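You operate a simulated robot arm through the tools that you are given. There is no shell and no other tool.

You are at the controls of a simulated robot arm. One attempt, no reset.

TASK
Dust got under the film on the panel glass: lift, brush, lay it again.
Fine: peel the film by its red tab and lay it aside first; put the dust brush back; then lay the film inside the rim and press it till it holds. Set down upright: dust brush. What is to be rubbed or washed off counts as gone when no trace of it is left.

The check looks at the end state, three seconds after you hand in, the way a careful person would. Anything else that was tipped, shoved, dropped, spilled or broken makes it a failure.

THE ROBOT
A 7-joint arm with a two-finger parallel gripper, fixed in place. Base frame: the origin is at the foot of the arm, x ahead of it, y to its left, z up; the work surface is at about z = 800. Lengths are in mm, angles in rad, forces in N, time in s.
With the tool pointing down near the work surface it reaches from about 240 to 680 mm from the base axis. Its first joint turns from -1.152 to 1.152 rad. Payload 2.4 kg.
The tool frame sits at the grasp point between the pads (the TCP): z along the fingers, y along the line on which they close. The tips reach 30 mm beyond it. Largest opening 94 mm; finger width 28, thickness 10; the body of the gripper, 50 by 96 mm, starts 55 mm behind the TCP.
Orientation is that of the tool frame in the base frame, as [roll, pitch, yaw] about the fixed x, y, z axes, in that order (R = Rz(yaw) Ry(pitch) Rx(roll)). With the fingers straight down and closing along the base's y, the tool's x points along the base's -x, its y along +y and its z along -z.

THE INTERFACE
- The arm moves only by the tool move_arm. Its argument "deltas" is a list of rows, each a list of 7 numbers: the gripper command, from -1 (fully open) to 1 (shut), values between in proportion, then the shift along the tool's x, y, z in units of 250 mm (1.0 is 250 mm), then the turn, a rotation vector about the tool's x, y, z in units of 60 degrees (1.0 is 60 degrees). In form: [[claw, dx, dy, dz, ax, ay, az], ...]. A call has 1 to 20 rows; each row is the pose to reach, as a shift and turn from the pose commanded when the call began, along the tool's axes at that moment. A call with a number of a shift or a turn outside -1 to 1 is refused whole. Each row takes 0.2 s and may step no farther than 50 mm and 0.15 rad from the row before; otherwise, or with a gripper value out of range, the whole call is refused. Where a pose cannot be reached the arm comes as near as it can. A force on the tool above 40 N (or 10 N above the force at the start of the call, whichever is more), or a blocked arm, ends the call early, and 0.2 s more pass. The fingers move at their own pace (about 153 mm/s each) and stop on an object; they squeeze with about 24 N. The grip force told is the motor's: it shows also when the fingers shut on nothing. Time passes only in rows, and 0.2 s behind the last, so rows that repeat a pose let the fingers close. The reply holds the time, the measured pose of the TCP, the force on the tool along the base axes, the opening and the grip force, in the units named above and with some noise, with the torque about the TCP (base axes, N m) and any sound that the robot's microphone picked up.
- Cameras (640 x 400 px; columns grow to the right, rows downward): "scene" is fixed at [40, 475.1, 1441.1]; the picture's right is [-0.73, -0.69, 0.00], its down [-0.40, 0.42, -0.81] and it looks along [0.56, -0.59, -0.58] (base axes); focal length 324 px, centre (320, 200). "wrist" rides on the gripper at [76, 14, -103] in the tool frame; the picture's right is [-0.18, 0.98, 0.00], its down [-0.75, -0.14, -0.64] and it looks along [-0.63, -0.12, 0.77] (tool axes); focal length 243 px, centre (320, 200). There is no depth. A picture from a camera that has moved, and an enlarged one, comes with that camera's place and axes in the base frame and with its lens.
- snapshot(camera): a new picture of that camera. It takes no simulated time.
- inspect(camera, box): a new picture of the part [left, top, right, bottom] of that camera's present view, enlarged. It takes no simulated time.
- finish_job(): hands the job in; it is judged then, once.

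Nothing tells you positions but the pictures and the camera data. Unless the task says otherwise, let go and move clear before handing in.

The tools are called after "Request:" as a command line: name --pt "numbers of a row" for each row, then --argument value for the rest, lists and objects as JSON in quotes. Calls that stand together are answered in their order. move_arm: Moves the arm, as the interface text tells. Its arguments: {"type":"object","properties":{"deltas":{"type":"array","items":{"type":"array","items":{"type":"number"}}}},"required":["deltas"]} The other tools are called the same way: snapshot (camera) takes a picture; inspect (camera, box) takes an enlarged picture of a part of a camera's view; finish_job () hands the job in.

At the start:

```text
time_s: 0.0
tool_pos: [452.3, 60.0, 1182.6]
orientation: [3.141, 0.002, 3.141]
force: [-0.6, -0.2, 0.0]
moment: [0.0, -0.01, -0.01]
opening: 94.2
gripper_force: 0.1
```

scene: 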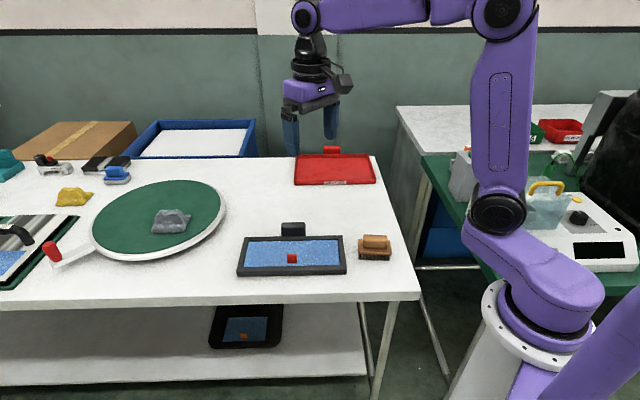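
wrist: 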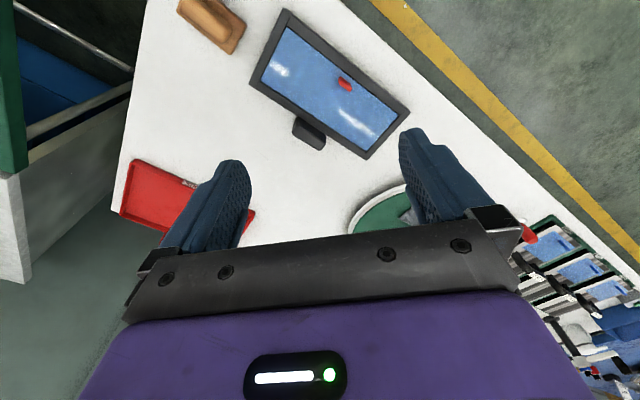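

I see a panel with a dark rim and blue film with a red tab, a brush to the right of it in the scene view, a red tray, and a turntable. I'll look closer before moving.

Request:
inspect --camera "scene" --box '[220, 200, 420, 300]'

Request:
inspect --camera "wrist" --box '[160, 0, 420, 170]'

Request:
inspect --camera "scene" --box '[0, 130, 240, 300]'

Request:
inspect --camera "scene" --box '[260, 130, 400, 200]'

```text
3.20 times, centred on (320, 250) of scene
camera zoom: at [40.0, 475.1, 1441.1], right [-0.73, -0.69, 0.0], down [-0.4, 0.42, -0.81], along [0.56, -0.59, -0.58], focal length 1038 px, centre (320, 40)
```

zoom: 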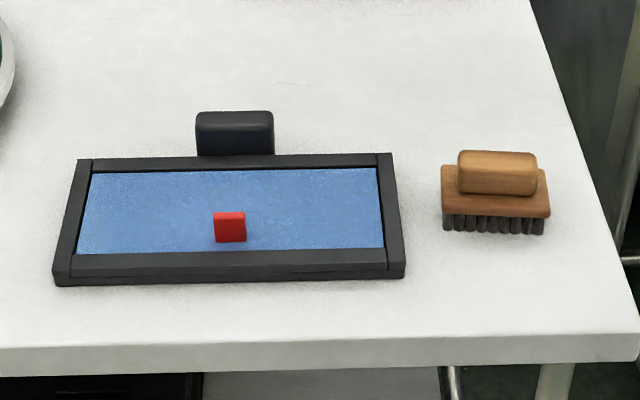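

```text
2.35 times, centred on (290, 85) of wrist
camera zoom: at [378.5, 74.3, 1285.2], right [0.18, 0.98, 0.0], down [0.75, -0.14, 0.64], along [0.63, -0.12, -0.77], focal length 571 px, centre (391, 471)
```

zoom: 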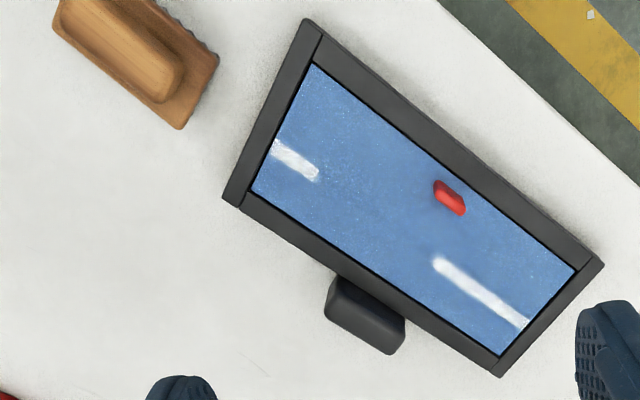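

```text
2.35 times, centred on (120, 215) of scene
camera zoom: at [40.0, 475.1, 1441.1], right [-0.73, -0.69, 0.0], down [-0.4, 0.42, -0.81], along [0.56, -0.59, -0.58], focal length 763 px, centre (791, 165)
```

zoom: 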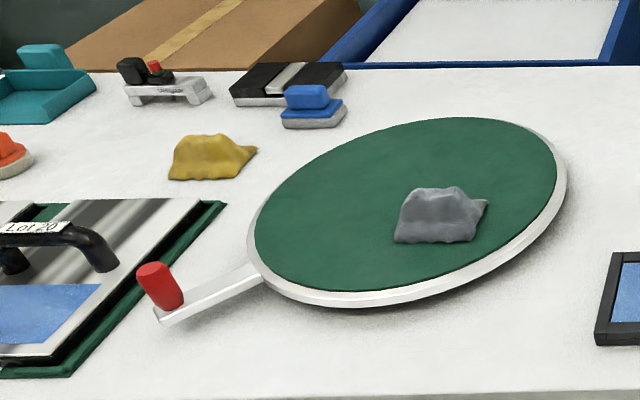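

```text
4.57 times, centred on (330, 165) of scene
camera zoom: at [40.0, 475.1, 1441.1], right [-0.73, -0.69, 0.0], down [-0.4, 0.42, -0.81], along [0.56, -0.59, -0.58], focal length 1482 px, centre (274, 360)
```

zoom: 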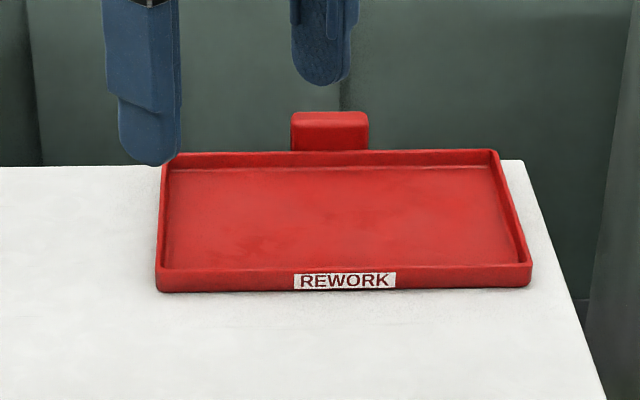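

The panel is about 276 x 130 mm, centred near [526, 69], with its long side at 45° in the base frame. The tab is near [504, 95] and the brush near [365, -85]. I'll move above the tab with the fingers closing across it and look again.

Request:
move_arm --pt "-1 -0.026 0.0175 0.08 0 0 -0.09375" --pt "-1 -0.052 0.035 0.16 0 0 -0.1875" --pt "-1 -0.078 0.0525 0.24 0 0 -0.28125" --pt "-1 -0.104 0.07 0.32 0 0 -0.375" --pt "-1 -0.13 0.0875 0.4 0 0 -0.46875" --pt "-1 -0.156 0.105 0.48 0 0 -0.5625" --pt "-1 -0.182 0.1225 0.56 0 0 -0.65625" --pt "-1 -0.208 0.14 0.64 0 0 -0.75"

Request:
snapshot --camera "wrist"

Request:
snapshot --camera "scene"

```text
time_s: 1.8
tool_pos: [503.8, 95.7, 1022.9]
orientation: [-3.141, 0.0, -2.356]
force: [-0.1, 0.7, 0.0]
moment: [-0.01, 0.01, -0.04]
opening: 93.9
gripper_force: 0.0
```

```text
taken
camera wrist: at [442.5, 51.0, 1124.8], right [-0.57, 0.82, 0.0], down [0.63, 0.43, 0.64], along [0.53, 0.36, -0.77], focal length 243 px, centre (320, 200)
```

wrist: 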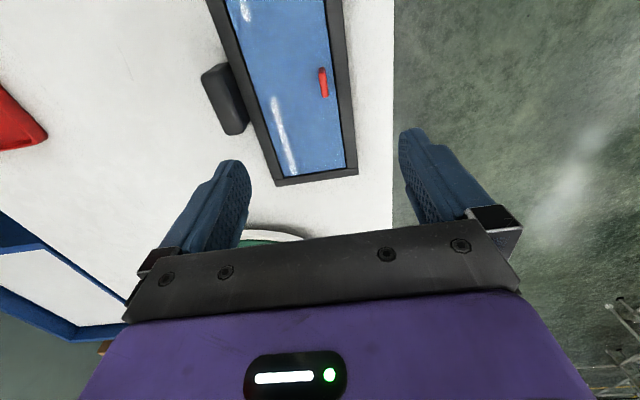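

```text
taken
```

scene: 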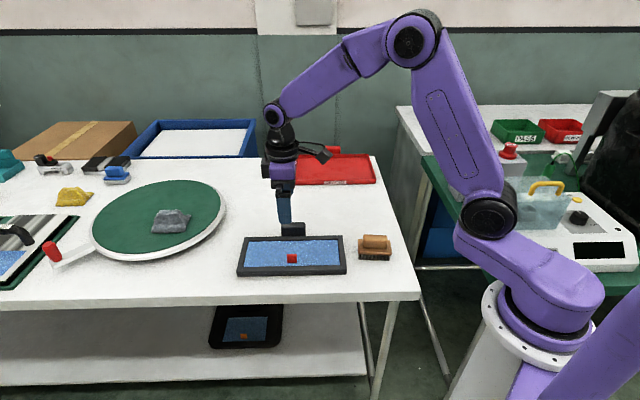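

The arm is above the tab area. I'll take enlarged views to locate the tab precisely.

Request:
inspect --camera "wrist" --box '[270, 40, 370, 190]'

Request:
inspect --camera "scene" --box '[230, 220, 350, 290]'

Request:
inspect --camera "wrist" --box '[190, 0, 370, 110]'

```text
2.67 times, centred on (320, 115) of wrist
camera zoom: at [442.5, 51.0, 1124.8], right [-0.57, 0.82, 0.0], down [0.63, 0.43, 0.64], along [0.53, 0.36, -0.77], focal length 647 px, centre (320, 427)
```

zoom: 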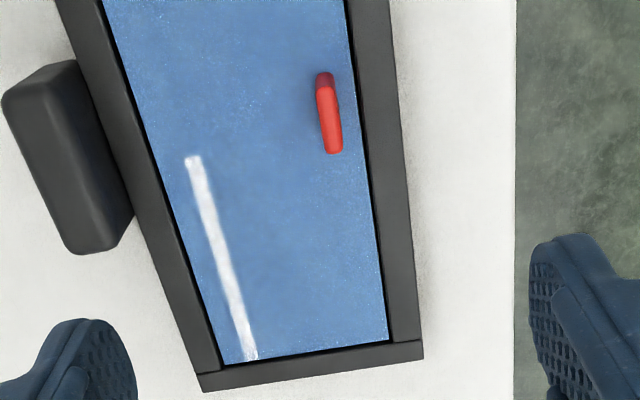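

```text
5.33 times, centred on (290, 255) of scene
camera zoom: at [40.0, 475.1, 1441.1], right [-0.73, -0.69, 0.0], down [-0.4, 0.42, -0.81], along [0.56, -0.59, -0.58], focal length 1729 px, centre (480, -93)
```

zoom: 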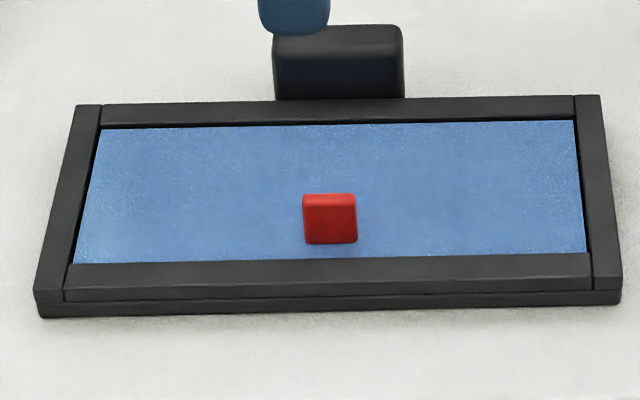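

```text
3.56 times, centred on (280, 55) of wrist
camera zoom: at [442.5, 51.0, 1124.8], right [-0.57, 0.82, 0.0], down [0.63, 0.43, 0.64], along [0.53, 0.36, -0.77], focal length 863 px, centre (462, 716)
```

zoom: 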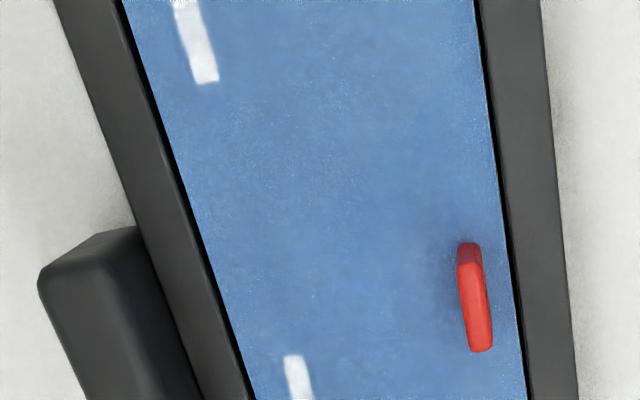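

The tab is about 26 mm wide and 7 mm thick, and stands about 25 mm above the film near [503, 96]. I'll lower until the fingertips are just above it and check the alignment.

Request:
move_arm --pt "0.3 0 0 0.1 0 0 0" --pt "0.3 0 0 0.2 0 0 0" --pt "0.3 0 0 0.3 0 0 0" --pt "0.3 0 0 0.4 0 0 0" --pt "0.3 0 0 0.5 0 0 0" --pt "0.3 0 0 0.56 0 0 0"

Request:
snapshot --camera "wrist"

Request:
inspect --camera "scene" --box '[230, 220, 350, 290]'

Request:
inspect --camera "wrist" --box '[240, 80, 400, 220]'

```text
time_s: 3.2
tool_pos: [504.8, 95.7, 881.2]
orientation: [3.141, 0.0, -2.356]
force: [0.4, -0.8, 0.0]
moment: [-0.01, 0.03, 0.01]
opening: 32.6
gripper_force: 0.1
```

```text
taken
camera wrist: at [442.4, 51.5, 984.5], right [-0.56, 0.83, 0.0], down [0.63, 0.43, 0.64], along [0.53, 0.36, -0.77], focal length 243 px, centre (320, 200)
```

wrist: 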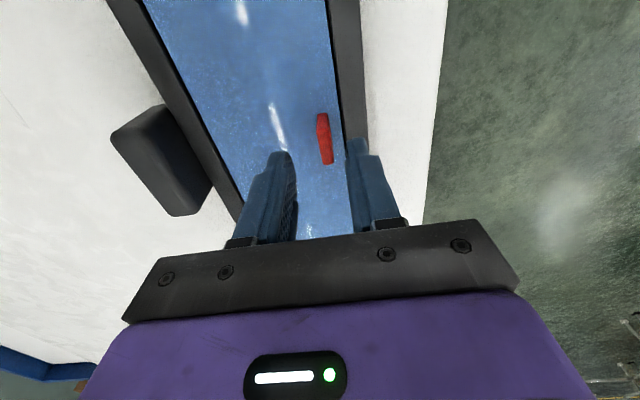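

```text
5.33 times, centred on (290, 255) of scene
camera zoom: at [40.0, 475.1, 1441.1], right [-0.73, -0.69, 0.0], down [-0.4, 0.42, -0.81], along [0.56, -0.59, -0.58], focal length 1729 px, centre (480, -93)
```

zoom: 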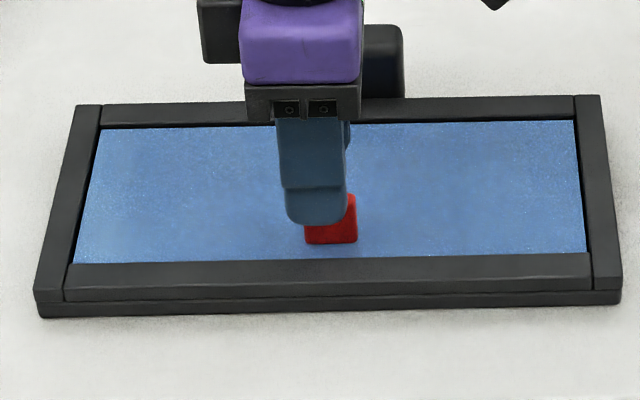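

```text
2.86 times, centred on (320, 150) of wrist
camera zoom: at [442.4, 51.5, 984.5], right [-0.56, 0.83, 0.0], down [0.63, 0.43, 0.64], along [0.53, 0.36, -0.77], focal length 693 px, centre (320, 343)
```

zoom: 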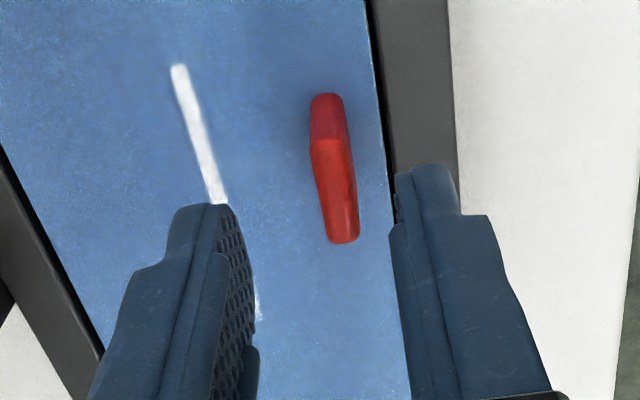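

The fingers straddle the tab with about 2 mm to correct. I'll narrow the fingers a little, descend gently and close on the tab.

Request:
move_arm --pt "0.55 0 0.008 0.0 0 0 0" --pt "0.55 0 0.008 0.04 0 0 0" --pt "0.55 0 0.008 0.08 0 0 0" --pt "0.55 0 0.008 0.11 0 0 0" --pt "0.55 0 0.008 0.13 0 0 0"

Request:
inspect --camera "scene" --box '[230, 220, 350, 290]'

Request:
inspect --camera "wrist" --box '[240, 80, 400, 220]'

```text
time_s: 4.6
tool_pos: [503.9, 95.8, 852.3]
orientation: [-3.141, 0.001, -2.355]
force: [-5.2, -1.4, 10.5]
moment: [0.1, 0.32, 0.07]
opening: 22.7
gripper_force: 1.1
stopped in row 5: the force on the tool passed its limit at 42 N (the readings are from after the stop); the commanded pose is now the measured one
```

```text
5.33 times, centred on (290, 255) of scene
camera zoom: at [39.7, 475.0, 1441.1], right [-0.73, -0.69, 0.0], down [-0.4, 0.42, -0.81], along [0.56, -0.59, -0.58], focal length 1729 px, centre (480, -93)
```

zoom: 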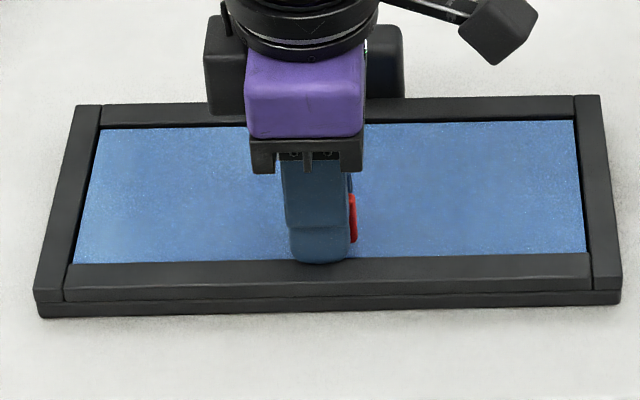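

```text
2.86 times, centred on (320, 150) of wrist
camera zoom: at [441.5, 52.3, 954.8], right [-0.57, 0.82, 0.0], down [0.63, 0.43, 0.64], along [0.53, 0.36, -0.77], focal length 693 px, centre (320, 343)
```

zoom: 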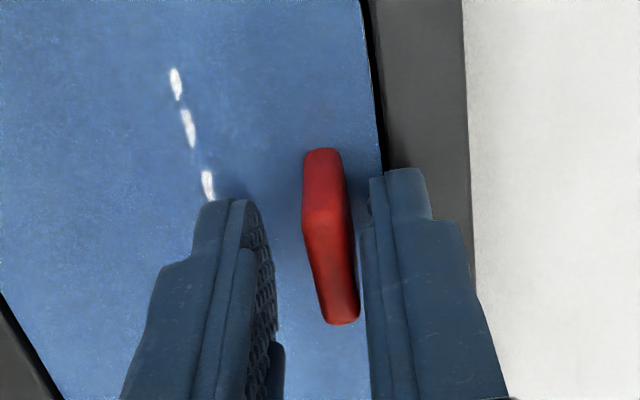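

The front fingertip touched the rim top at about z = 822, and the tab sits about 4 mm nearer the front than the finger midpoint. I'll lift slightly and shift to centre on it.

Request:
move_arm --pt "0.55 0 0 -0.012 0 0 0" --pt "0.55 0 0.008 -0.012 0 0 0" --pt "0.55 0 0.016 -0.01 0 0 0" --pt "0.55 0 0.016 -0.008 0 0 0"

Request:
inspect --camera "wrist" --box '[240, 80, 400, 220]'

```text
time_s: 5.6
tool_pos: [501.0, 99.1, 852.8]
orientation: [-3.139, 0.003, -2.355]
force: [0.2, -0.5, 0.3]
moment: [0.02, 0.04, -0.02]
opening: 21.1
gripper_force: 0.0
```

```text
2.86 times, centred on (320, 150) of wrist
camera zoom: at [438.8, 55.1, 956.1], right [-0.56, 0.83, 0.0], down [0.63, 0.43, 0.64], along [0.53, 0.36, -0.77], focal length 693 px, centre (320, 343)
```

zoom: 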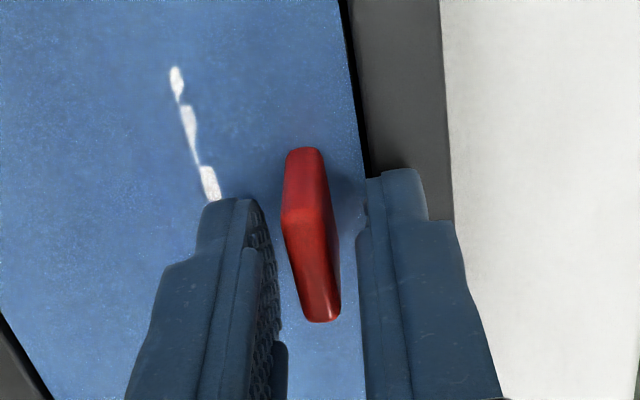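

The tab is now centred between the pads. Closing.

Request:
move_arm --pt "0.7 0 0 0 0 0 0" --pt "0.85 0 0 0 0 0 0" --pt "1 0 0 0 0 0 0" --pt "1 0 0 0 0 0 0"

Request:
inspect --camera "wrist" --box '[240, 80, 400, 220]'

Request:
inspect --camera "scene" --box '[230, 220, 350, 290]'

```text
time_s: 6.6
tool_pos: [501.6, 98.8, 852.4]
orientation: [-3.14, 0.002, -2.355]
force: [2.3, -2.0, 2.6]
moment: [-0.02, 0.0, 0.01]
opening: 6.0
gripper_force: 23.3
```

```text
2.86 times, centred on (320, 150) of wrist
camera zoom: at [439.1, 54.8, 956.2], right [-0.56, 0.83, 0.0], down [0.63, 0.43, 0.64], along [0.53, 0.36, -0.77], focal length 693 px, centre (320, 343)
```

zoom: 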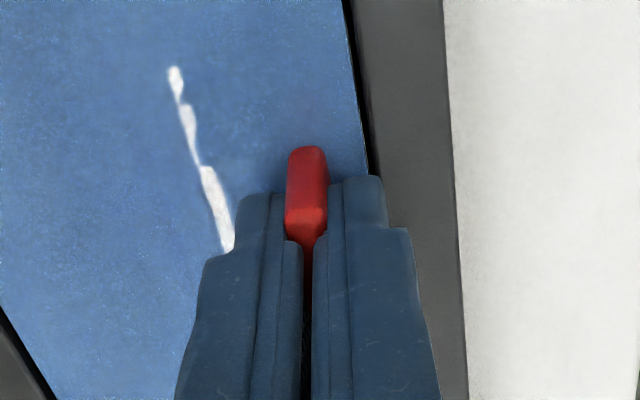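

```text
5.33 times, centred on (290, 255) of scene
camera zoom: at [40.0, 475.0, 1441.1], right [-0.73, -0.69, 0.0], down [-0.4, 0.42, -0.81], along [0.56, -0.59, -0.58], focal length 1729 px, centre (480, -93)
```

zoom: 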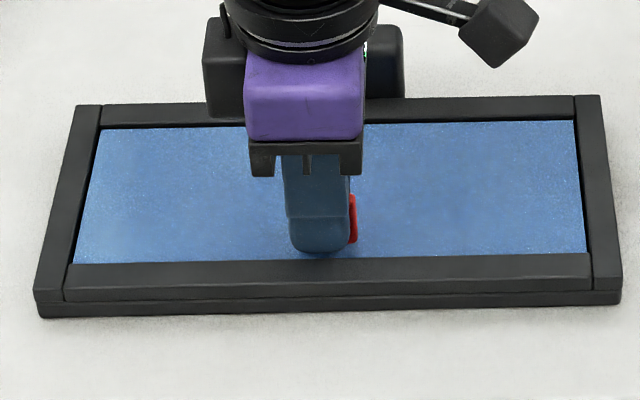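

The tab is gripped (6 mm opening). Now I'll lift slowly and watch the force.

Request:
move_arm --pt "1 0 0 -0.008 0 0 0" --pt "1 0 0 -0.016 0 0 0" --pt "1 0 0 -0.024 0 0 0" --pt "1 0 0 -0.032 0 0 0" --pt "1 0 0 -0.04 0 0 0" --pt "1 0 0 -0.048 0 0 0"

Request:
inspect --camera "scene" --box '[230, 220, 350, 290]'

```text
time_s: 8.0
tool_pos: [499.8, 98.8, 864.8]
orientation: [-3.14, 0.003, -2.356]
force: [0.0, -0.9, 0.0]
moment: [0.01, 0.01, -0.01]
opening: 6.1
gripper_force: 24.0
heard: snap
```

```text
5.33 times, centred on (290, 255) of scene
camera zoom: at [40.0, 475.1, 1441.1], right [-0.73, -0.69, 0.0], down [-0.4, 0.42, -0.81], along [0.56, -0.59, -0.58], focal length 1729 px, centre (480, -93)
```

zoom: 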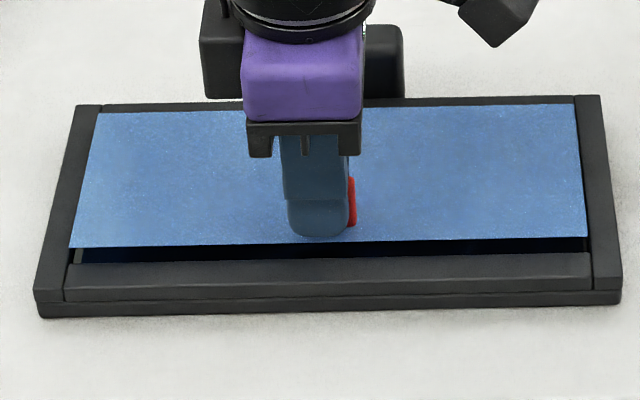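

A snap was heard and the film came free, held flat. I'll raise it well clear.

Request:
move_arm --pt "1 0 0 -0.04 0 0 0" --pt "1 0 0 -0.1 0 0 0" --pt "1 0 0 -0.18 0 0 0" --pt "1 0 0 -0.26 0 0 0" --pt "1 0 0 -0.33 0 0 0" --pt "1 0 0 -0.38 0 0 0" --pt "1 0 0 -0.4 0 0 0"

Request:
snapshot --camera "scene"

Request:
snapshot --camera "wrist"

Request:
inspect --camera "scene" --box '[220, 190, 380, 290]'

```text
time_s: 9.6
tool_pos: [501.5, 98.2, 964.1]
orientation: [-3.14, 0.001, -2.355]
force: [1.1, 0.2, -0.7]
moment: [0.02, -0.02, 0.0]
opening: 6.3
gripper_force: 24.4
```

```text
taken
```

scene: 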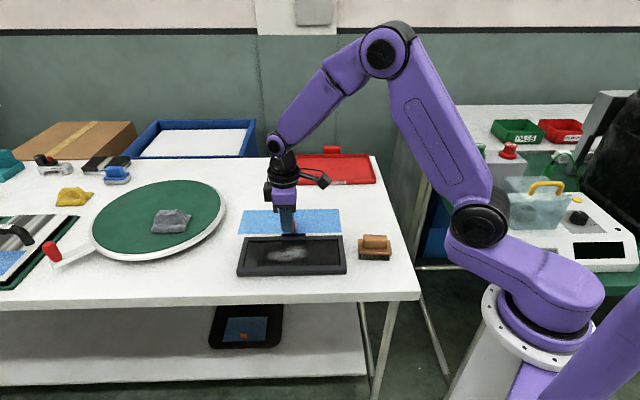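

```text
taken
camera wrist: at [438.8, 54.9, 1067.7], right [-0.56, 0.83, 0.0], down [0.63, 0.43, 0.64], along [0.53, 0.36, -0.77], focal length 243 px, centre (320, 200)
```

wrist: 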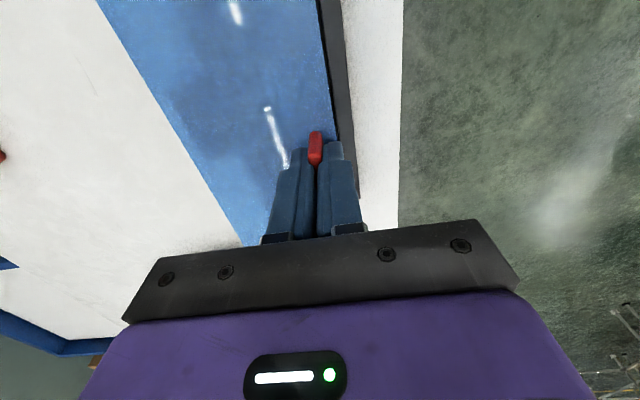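

```text
4.00 times, centred on (300, 240) of scene
camera zoom: at [40.0, 475.1, 1441.1], right [-0.73, -0.69, 0.0], down [-0.4, 0.42, -0.81], along [0.56, -0.59, -0.58], focal length 1297 px, centre (400, 40)
```

zoom: 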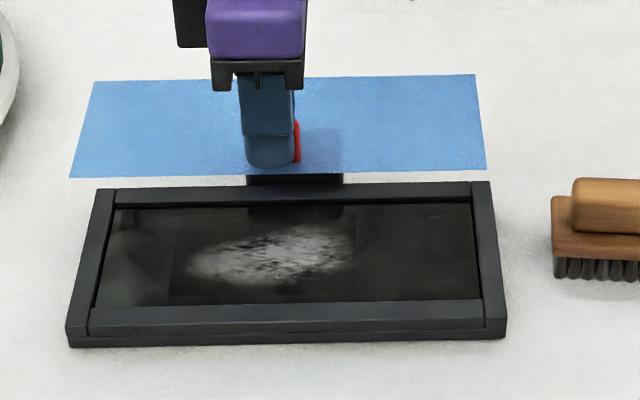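

The film came away clean and level, showing a dust smear on the glass. I'll carry the film over the panel to the free table area between the panel and the red tray.

Request:
move_arm --pt "1 0.03 -0.05 0 0 0 0" --pt "1 0.08 -0.14 0 0 0 0" --pt "1 0.14 -0.25 0 0 0 0" --pt "1 0.2 -0.36 0 0 0 0" --pt "1 0.26 -0.47 0 0 0 0" --pt "1 0.32 -0.58 0 0 0 0" --pt "1 0.38 -0.69 0 0 0 0" --pt "1 0.43 -0.79 0 0 0 0" --pt "1 0.475 -0.865 0 0 0 0" --pt "1 0.496 -0.904 0 0 0 0"

Request:
snapshot --camera "scene"

Request:
snapshot --camera "wrist"

```text
time_s: 11.8
tool_pos: [573.6, -150.5, 966.4]
orientation: [-3.141, 0.001, -2.356]
force: [-0.5, 0.3, 0.3]
moment: [0.03, -0.04, 0.02]
opening: 5.9
gripper_force: 24.1
```

```text
taken
```

scene: 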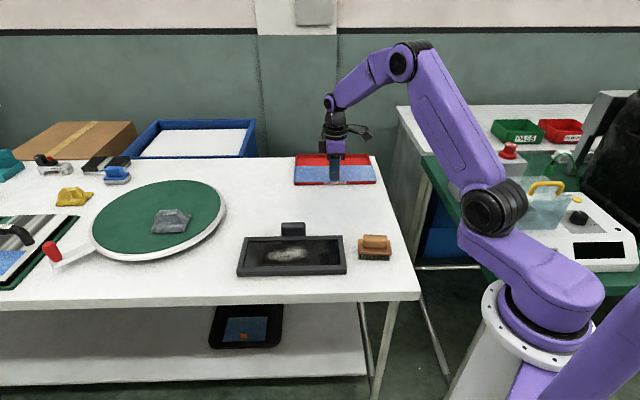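

```text
taken
camera wrist: at [510.7, -193.2, 1068.0], right [-0.56, 0.83, 0.0], down [0.63, 0.43, 0.64], along [0.53, 0.36, -0.77], focal length 243 px, centre (320, 200)
```

wrist: 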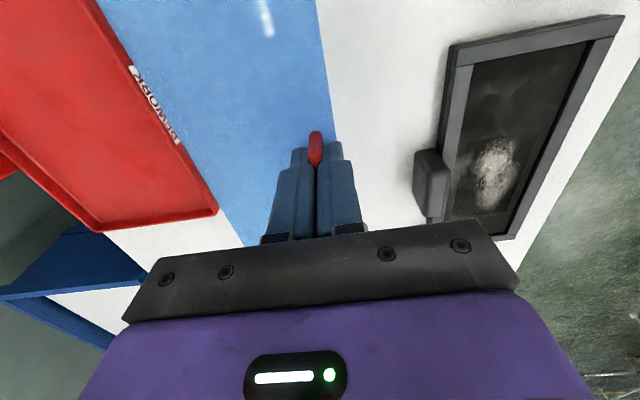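

The film hangs over clear table. I'll lower it, quickly at first and then gently to contact.

Request:
move_arm --pt "1 0 0 0.04 0 0 0" --pt "1 0 0 0.12 0 0 0" --pt "1 0 0 0.21 0 0 0" --pt "1 0 0 0.3 0 0 0" --pt "1 0 0 0.36 0 0 0" --pt "1 0 0 0.4 0 0 0" --pt "1 0 0 0.42 0 0 0"

Request:
inspect --camera "scene" --box '[260, 130, 420, 230]'

```text
time_s: 13.4
tool_pos: [573.7, -148.0, 860.0]
orientation: [3.14, 0.0, -2.355]
force: [-0.2, 0.8, -0.2]
moment: [-0.01, -0.03, -0.02]
opening: 6.2
gripper_force: 23.8
```

```text
4.00 times, centred on (340, 180) of scene
camera zoom: at [40.0, 475.1, 1441.1], right [-0.73, -0.69, 0.0], down [-0.4, 0.42, -0.81], along [0.56, -0.59, -0.58], focal length 1297 px, centre (240, 280)
```

zoom: 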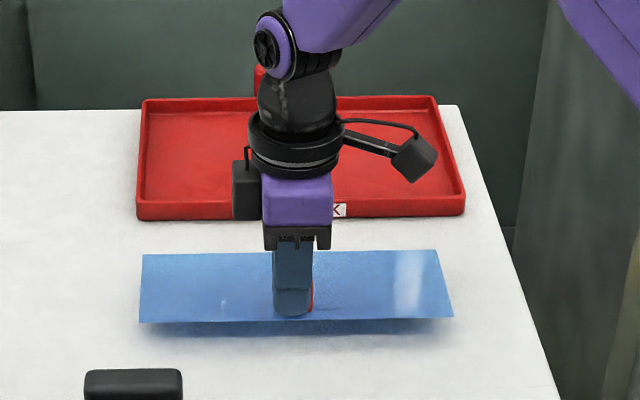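

Request:
move_arm --pt "1 0 0 0.012 0 0 0" --pt "1 0 0 0.024 0 0 0" --pt "1 0 0 0.036 0 0 0" --pt "1 0 0 0.044 0 0 0" --pt "1 0 0 0.05 0 0 0"

Request:
inspect --camera "scene" --box '[280, 170, 400, 230]'

```text
time_s: 14.6
tool_pos: [574.4, -149.2, 847.0]
orientation: [-3.141, 0.001, -2.355]
force: [0.3, -0.4, -0.5]
moment: [-0.03, 0.02, 0.0]
opening: 6.0
gripper_force: 24.2
```

```text
5.33 times, centred on (340, 200) of scene
camera zoom: at [40.0, 475.1, 1441.1], right [-0.73, -0.69, 0.0], down [-0.4, 0.42, -0.81], along [0.56, -0.59, -0.58], focal length 1729 px, centre (213, 200)
```

zoom: 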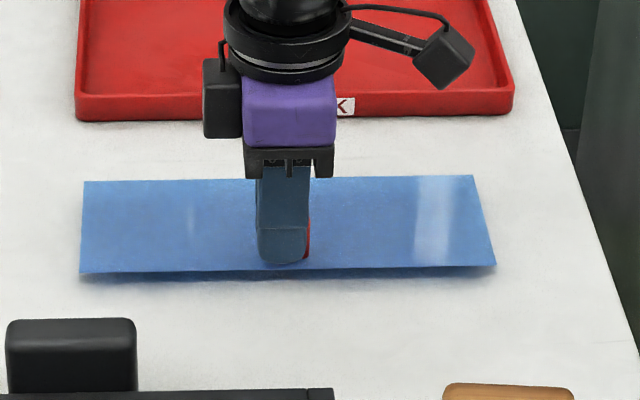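

Still a few mm above the table; I'll continue in small steps.

Request:
move_arm --pt "1 0 0 0.006 0 0 0" --pt "1 0 0 0.012 0 0 0" --pt "1 0 0 0.018 0 0 0" --pt "1 0 0 0.022 0 0 0"

Request:
inspect --camera "scene" --box '[280, 170, 400, 230]'

```text
time_s: 15.6
tool_pos: [574.0, -149.3, 842.6]
orientation: [-3.14, 0.001, -2.355]
force: [-0.3, -0.4, -0.6]
moment: [-0.02, 0.0, 0.0]
opening: 6.2
gripper_force: 24.2
```

```text
5.33 times, centred on (340, 200) of scene
camera zoom: at [40.0, 475.1, 1441.1], right [-0.73, -0.69, 0.0], down [-0.4, 0.42, -0.81], along [0.56, -0.59, -0.58], focal length 1729 px, centre (213, 200)
```

zoom: 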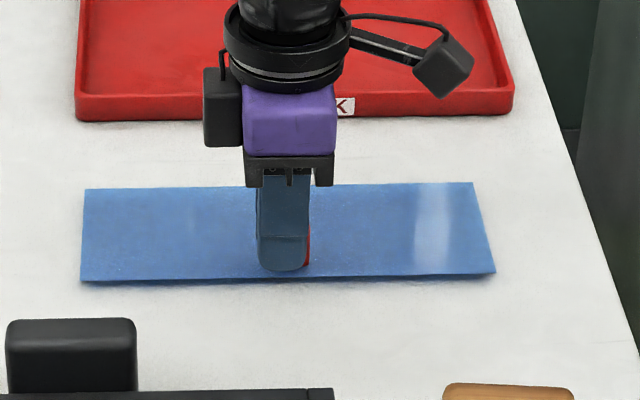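

Request:
move_arm --pt "1 0 0 0.004 0 0 0" --pt "1 0 0 0.008 0 0 0" --pt "1 0 0 0.012 0 0 0"

Request:
inspect --camera "scene" --box '[280, 170, 400, 230]'

```text
time_s: 16.4
tool_pos: [572.6, -148.0, 839.1]
orientation: [-3.139, 0.002, -2.356]
force: [-0.4, -0.2, -0.2]
moment: [0.01, -0.01, -0.02]
opening: 5.9
gripper_force: 24.2
```

```text
5.33 times, centred on (340, 200) of scene
camera zoom: at [40.0, 475.1, 1441.1], right [-0.73, -0.69, 0.0], down [-0.4, 0.42, -0.81], along [0.56, -0.59, -0.58], focal length 1729 px, centre (213, 200)
```

zoom: 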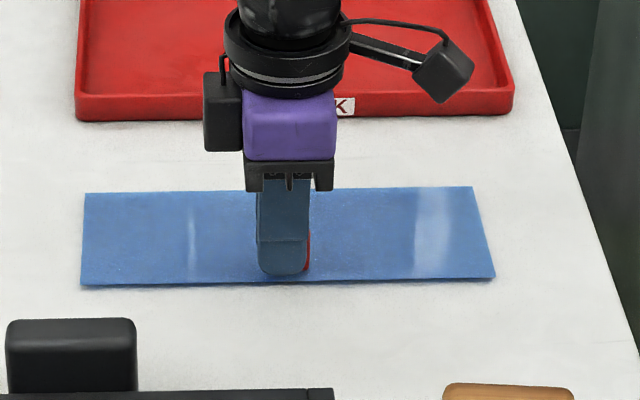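

Request:
move_arm --pt "1 0 0 0.004 0 0 0" --pt "1 0 0 0.008 0 0 0"

Request:
inspect --camera "scene" --box '[280, 170, 400, 230]'

```text
time_s: 17.0
tool_pos: [573.8, -149.9, 836.6]
orientation: [-3.141, 0.001, -2.356]
force: [0.2, 0.1, 0.0]
moment: [0.02, -0.03, -0.03]
opening: 6.3
gripper_force: 24.1
```

```text
5.33 times, centred on (340, 200) of scene
camera zoom: at [40.0, 475.1, 1441.1], right [-0.73, -0.69, 0.0], down [-0.4, 0.42, -0.81], along [0.56, -0.59, -0.58], focal length 1729 px, centre (213, 200)
```

zoom: 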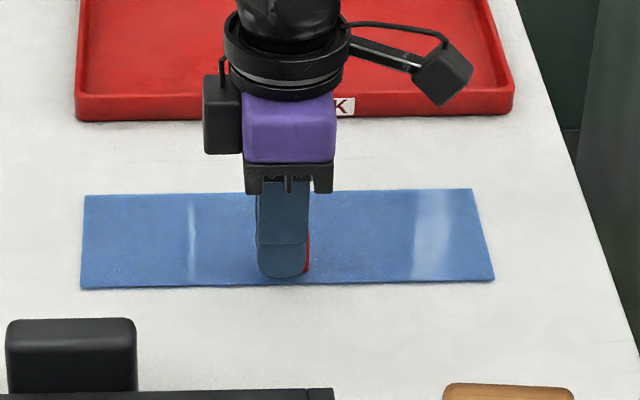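

Request:
move_arm --pt "1 0 0 0.004 0 0 0" --pt "1 0 0 0.007 0 0 0"

Request:
inspect --camera "scene" --box '[280, 170, 400, 230]'

```text
time_s: 17.6
tool_pos: [573.8, -148.7, 834.8]
orientation: [-3.141, 0.002, -2.356]
force: [-0.6, 0.5, 0.9]
moment: [-0.02, 0.03, 0.02]
opening: 5.7
gripper_force: 24.0
```

```text
5.33 times, centred on (340, 200) of scene
camera zoom: at [39.9, 475.1, 1441.1], right [-0.73, -0.69, 0.0], down [-0.4, 0.42, -0.81], along [0.56, -0.59, -0.58], focal length 1729 px, centre (213, 200)
```

zoom: 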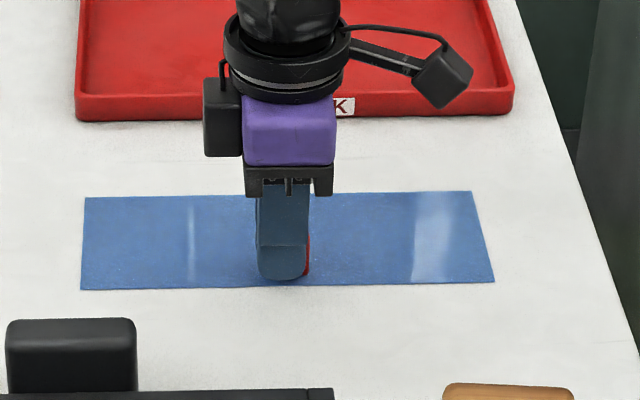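

Request:
move_arm --pt "1 0 0 0.003 0 0 0" --pt "1 0 0 0.005 0 0 0"

```text
time_s: 18.2
tool_pos: [574.6, -147.6, 835.5]
orientation: [-3.141, 0.002, -2.357]
force: [-1.6, 0.5, 9.9]
moment: [-0.08, 0.07, -0.02]
opening: 6.2
gripper_force: 23.7
```

Contact (about 10 N up) – the film is on the table. I'll ease off 1 mm, open partway and rise straight up.

Request:
move_arm --pt "1 0 0 -0.003 0 0 0" --pt "0.8 0 0 -0.003 0 0 0" --pt "0.6 0 0 -0.003 0 0 0" --pt "0.4 0 0 -0.003 0 0 0" --pt "0.4 0 0 -0.003 0 0 0"

Request:
inspect --camera "wrist" --box '[240, 80, 400, 220]'

Request:
inspect --camera "scene" --box '[280, 170, 400, 230]'

```text
time_s: 19.4
tool_pos: [573.7, -148.2, 835.5]
orientation: [-3.14, 0.002, -2.356]
force: [-0.5, 0.7, -0.5]
moment: [0.02, 0.01, -0.02]
opening: 28.4
gripper_force: 0.1
```

```text
2.86 times, centred on (320, 150) of wrist
camera zoom: at [511.3, -192.1, 938.2], right [-0.56, 0.83, 0.0], down [0.63, 0.43, 0.64], along [0.53, 0.36, -0.77], focal length 693 px, centre (320, 343)
```

zoom: 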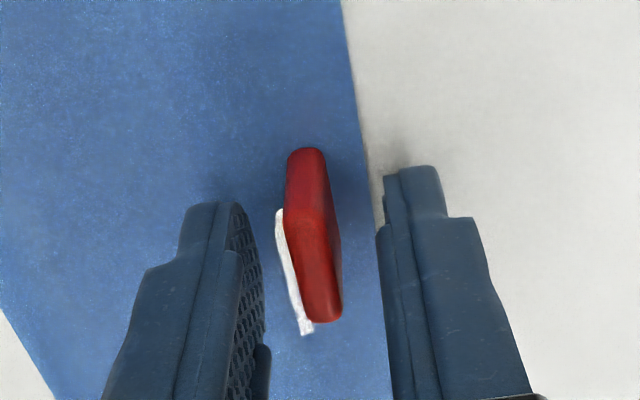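

```text
5.33 times, centred on (340, 200) of scene
camera zoom: at [40.0, 475.1, 1441.1], right [-0.73, -0.69, 0.0], down [-0.4, 0.42, -0.81], along [0.56, -0.59, -0.58], focal length 1729 px, centre (213, 200)
```

zoom: 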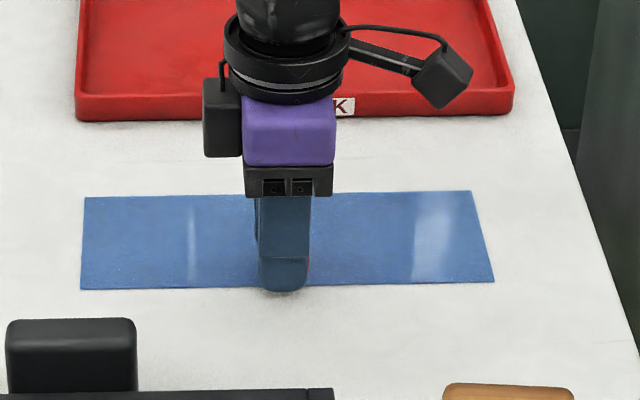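

The film lies flat and released at TCP ≈ [573.7, -148.2]. Now I'll rise and travel to above the brush.

Request:
move_arm --pt "0.4 0 0 -0.03 0 0 0" --pt "0.4 0 0 -0.12 0 0 0" --pt "0.2 0 0 -0.28 0 0 0" --pt "0 0 0 -0.44 0 0 0" --pt "0 0.03 0.06 -0.56 0 0 0" --pt "0 0.09 0.18 -0.6 0 0 0" --pt "0 0.17 0.33 -0.6 0 0 0" --pt "0 0.25 0.49 -0.6 0 0 0" --pt "0 0.33 0.64 -0.6 0 0 0" --pt "0 0.38 0.75 -0.6 0 0 0" --pt "0 0.403 0.794 -0.6 0 0 0"

Request:
snapshot --camera "wrist"

Request:
snapshot --camera "scene"

Request:
inspect --camera "wrist" --box '[250, 70, 400, 220]'

Request:
inspect --camera "scene" --box '[330, 215, 410, 275]'

```text
time_s: 21.8
tool_pos: [361.2, -78.4, 984.8]
orientation: [-3.14, 0.001, -2.355]
force: [-0.1, 0.1, 0.1]
moment: [0.0, -0.01, 0.01]
opening: 46.9
gripper_force: 0.0
```

```text
taken
camera wrist: at [298.6, -122.5, 1087.5], right [-0.56, 0.83, 0.0], down [0.63, 0.43, 0.64], along [0.53, 0.36, -0.77], focal length 243 px, centre (320, 200)
```

wrist: 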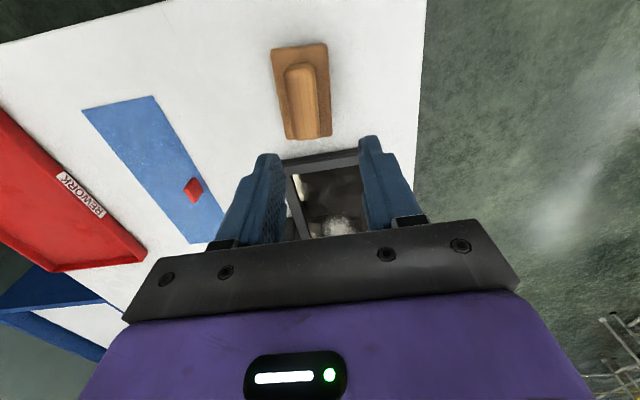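

```text
taken
```

scene: 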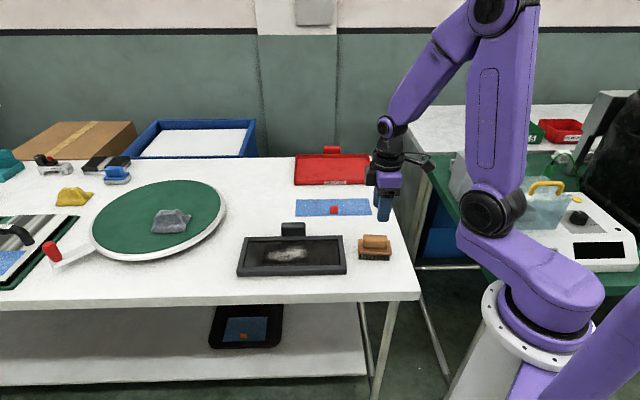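

```text
2.67 times, centred on (325, 145) of wrist
camera zoom: at [298.6, -122.5, 1087.5], right [-0.56, 0.83, 0.0], down [0.63, 0.43, 0.64], along [0.53, 0.36, -0.77], focal length 647 px, centre (307, 347)
```

zoom: 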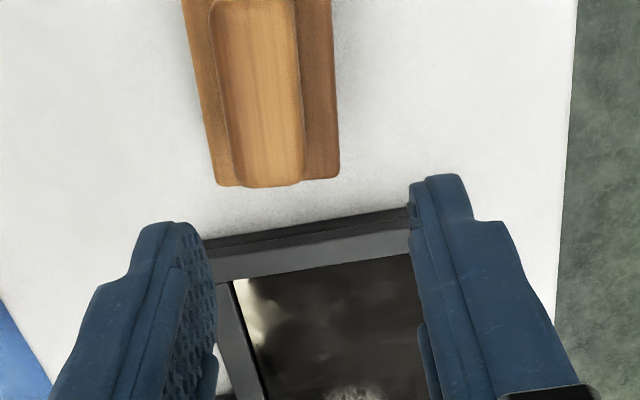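

```text
6.67 times, centred on (370, 245) of scene
camera zoom: at [40.0, 475.1, 1441.1], right [-0.73, -0.69, 0.0], down [-0.4, 0.42, -0.81], along [0.56, -0.59, -0.58], focal length 2162 px, centre (-13, -100)
```

zoom: 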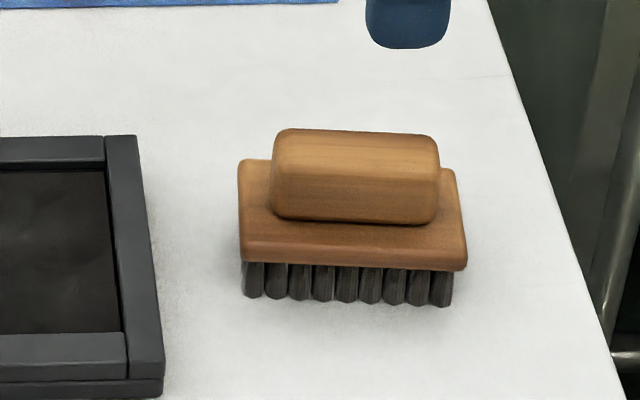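

The brush is centred near [370, -93], its long axis turned about 5.5° from the panel's, and its handle top is near z = 858. I'll align with it and descend to just above.

Request:
move_arm --pt "-0.2 0.007 -0.034 0.06 0 0 0.046" --pt "-0.2 0.014 -0.067 0.16 0 0 0.092" --pt "-0.2 0.014 -0.067 0.26 0 0 0.092" --pt "-0.2 0.014 -0.067 0.34 0 0 0.092" --pt "-0.2 0.014 -0.067 0.38 0 0 0.092"

Request:
inspect --camera "wrist" --box '[220, 60, 420, 260]'

Request:
inspect --camera "scene" --box '[330, 215, 410, 275]'

```text
time_s: 23.0
tool_pos: [371.0, -94.6, 889.7]
orientation: [-3.14, 0.003, -2.455]
force: [-0.3, 0.9, 0.5]
moment: [0.02, -0.02, -0.03]
opening: 56.3
gripper_force: 0.1
```

```text
2.00 times, centred on (320, 160) of wrist
camera zoom: at [304.5, -131.0, 992.1], right [-0.48, 0.88, 0.0], down [0.67, 0.37, 0.64], along [0.56, 0.31, -0.77], focal length 485 px, centre (320, 280)
```

zoom: 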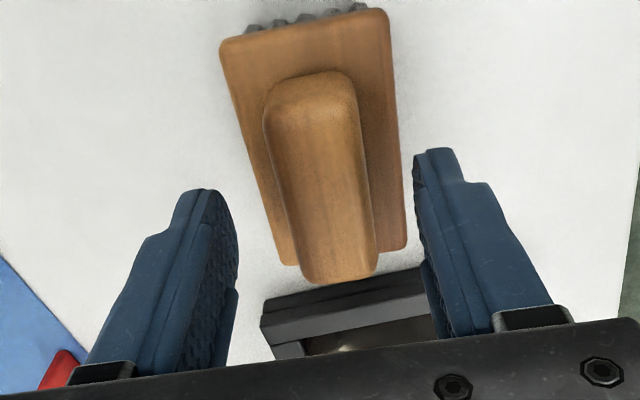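

```text
6.67 times, centred on (370, 245) of scene
camera zoom: at [40.0, 475.1, 1441.1], right [-0.73, -0.69, 0.0], down [-0.4, 0.42, -0.81], along [0.56, -0.59, -0.58], focal length 2162 px, centre (-13, -100)
```

zoom: 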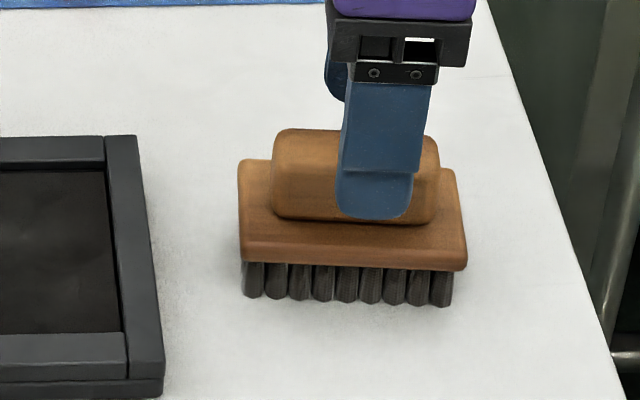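

Aligned within about 1° and 2 mm. I'll descend so the tips are beside the handle just above the block, then check.

Request:
move_arm --pt "-0.2 0.004 0.006 0.02 0 0 0" --pt "-0.2 0.004 0.006 0.04 0 0 0" --pt "-0.2 0.004 0.006 0.056 0 0 0" --pt "-0.2 0.004 0.006 0.068 0 0 0"

Request:
inspect --camera "scene" --box '[330, 215, 410, 275]'

Request:
inspect --camera "wrist" --box '[220, 60, 420, 260]'

```text
time_s: 24.0
tool_pos: [368.8, -92.7, 872.9]
orientation: [-3.139, 0.003, -2.452]
force: [0.2, 0.0, -0.2]
moment: [-0.01, 0.02, 0.01]
opening: 56.4
gripper_force: 0.0
```

```text
6.67 times, centred on (370, 245) of scene
camera zoom: at [40.0, 475.1, 1441.1], right [-0.73, -0.69, 0.0], down [-0.4, 0.42, -0.81], along [0.56, -0.59, -0.58], focal length 2162 px, centre (-13, -100)
```

zoom: 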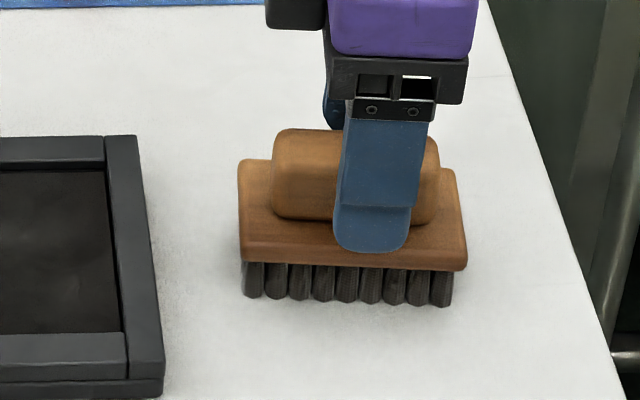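

```text
2.00 times, centred on (320, 160) of wrist
camera zoom: at [303.2, -130.6, 975.6], right [-0.48, 0.88, 0.0], down [0.67, 0.37, 0.64], along [0.56, 0.31, -0.77], focal length 485 px, centre (320, 280)
```

zoom: 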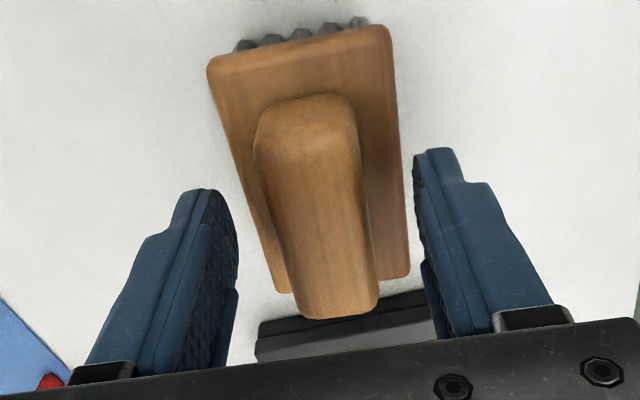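

The tips are about 5 mm above the block's top surface level. I'll go 2 mm lower and close on the handle.

Request:
move_arm --pt "-0.1 0 0 0.008 0 0 0" --pt "0.1 0 0 0.008 0 0 0" --pt "0.3 0 0 0.008 0 0 0" --pt "0.5 0 0 0.008 0 0 0" --pt "0.7 0 0 0.008 0 0 0" --pt "1 0 0 0.008 0 0 0" --pt "1 0 0 0.008 0 0 0"

Request:
inspect --camera "scene" --box '[330, 215, 410, 275]'

Request:
inspect --camera "wrist" --box '[220, 60, 420, 260]'

```text
time_s: 25.6
tool_pos: [369.4, -94.2, 870.1]
orientation: [-3.14, 0.001, -2.453]
force: [0.6, 0.7, 0.3]
moment: [-0.02, 0.02, -0.03]
opening: 27.4
gripper_force: 24.5
```

```text
6.67 times, centred on (370, 245) of scene
camera zoom: at [40.0, 475.1, 1441.1], right [-0.73, -0.69, 0.0], down [-0.4, 0.42, -0.81], along [0.56, -0.59, -0.58], focal length 2162 px, centre (-13, -100)
```

zoom: 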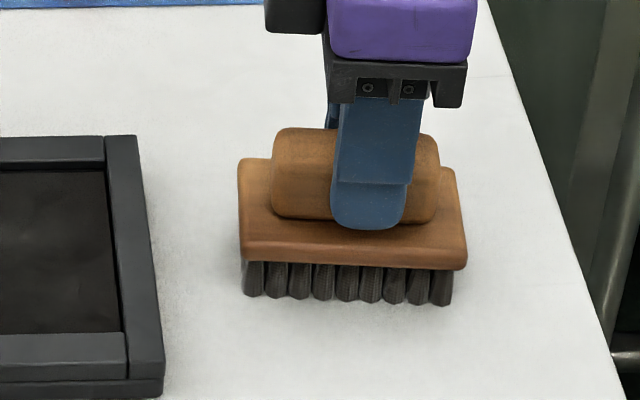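

```text
2.00 times, centred on (320, 160) of wrist
camera zoom: at [303.5, -130.8, 973.5], right [-0.48, 0.88, 0.0], down [0.67, 0.37, 0.64], along [0.56, 0.31, -0.77], focal length 485 px, centre (320, 280)
```

zoom: 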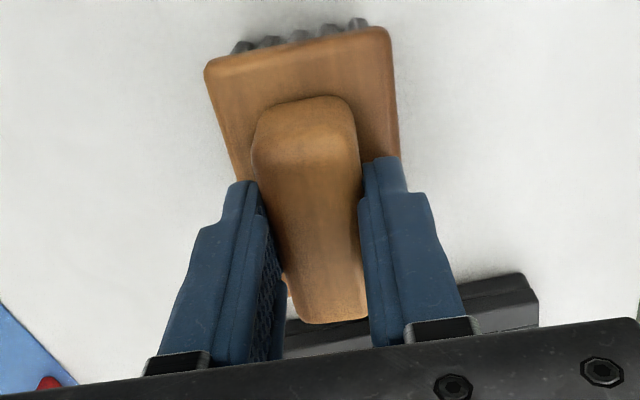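

The brush handle is gripped (27 mm). Grasp pose to return to is TCP ≈ [369.3, -93.7, 870]. I'll lift it 60 mm, carry it over the dust smear and square it with the panel.

Request:
move_arm --pt "1 0 0 -0.02 0 0 0" --pt "1 0 0 -0.08 0 0 0" --pt "1 0 0 -0.16 0 0 0" --pt "1 0 0 -0.22 0 0 0" --pt "1 0 0 -0.24 0 0 0" --pt "1 -0.05 0.006 -0.24 0 0 -0.01" --pt "1 -0.15 0.018 -0.24 0 0 -0.02" --pt "1 -0.27 0.032 -0.24 0 0 -0.035" --pt "1 -0.39 0.047 -0.24 0 0 -0.05" --pt "1 -0.51 0.061 -0.24 0 0 -0.06" --pt "1 -0.63 0.076 -0.24 0 0 -0.07" --pt "1 -0.75 0.09 -0.24 0 0 -0.08" --pt "1 -0.86 0.104 -0.24 0 0 -0.09" --pt "1 -0.92 0.111 -0.24 0 0 -0.092" --pt "1 -0.9376 0.113 -0.24 0 0 -0.092"

Request:
snapshot --camera "scene"

Request:
inspect --camera "scene" --box '[220, 190, 380, 290]'

Request:
snapshot --camera "wrist"

```text
time_s: 28.8
tool_pos: [531.4, 78.1, 931.0]
orientation: [-3.141, 0.0, -2.355]
force: [-0.1, -0.2, -1.5]
moment: [-0.01, -0.01, -0.02]
opening: 27.2
gripper_force: 24.0
```

```text
taken
```

scene: 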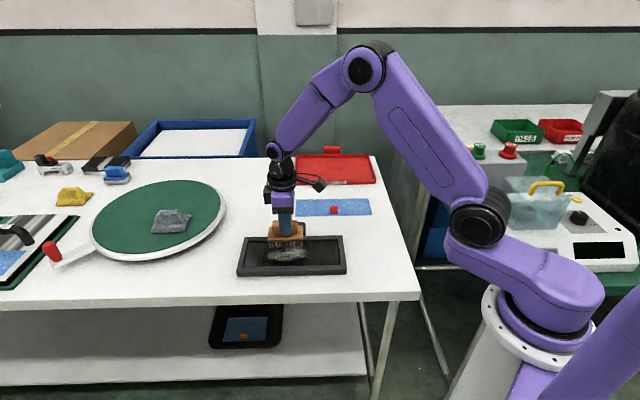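

```text
4.00 times, centred on (300, 240) of scene
camera zoom: at [40.0, 475.1, 1441.1], right [-0.73, -0.69, 0.0], down [-0.4, 0.42, -0.81], along [0.56, -0.59, -0.58], focal length 1297 px, centre (400, 40)
```

zoom: 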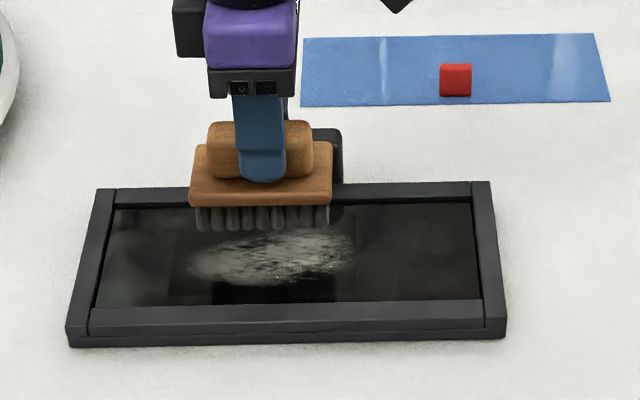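

```text
taken
camera wrist: at [470.3, 34.4, 1034.1], right [-0.56, 0.83, 0.0], down [0.63, 0.43, 0.64], along [0.53, 0.36, -0.77], focal length 243 px, centre (320, 200)
```

wrist: 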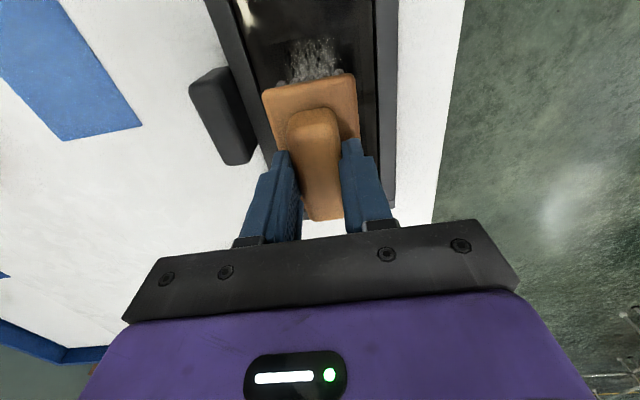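

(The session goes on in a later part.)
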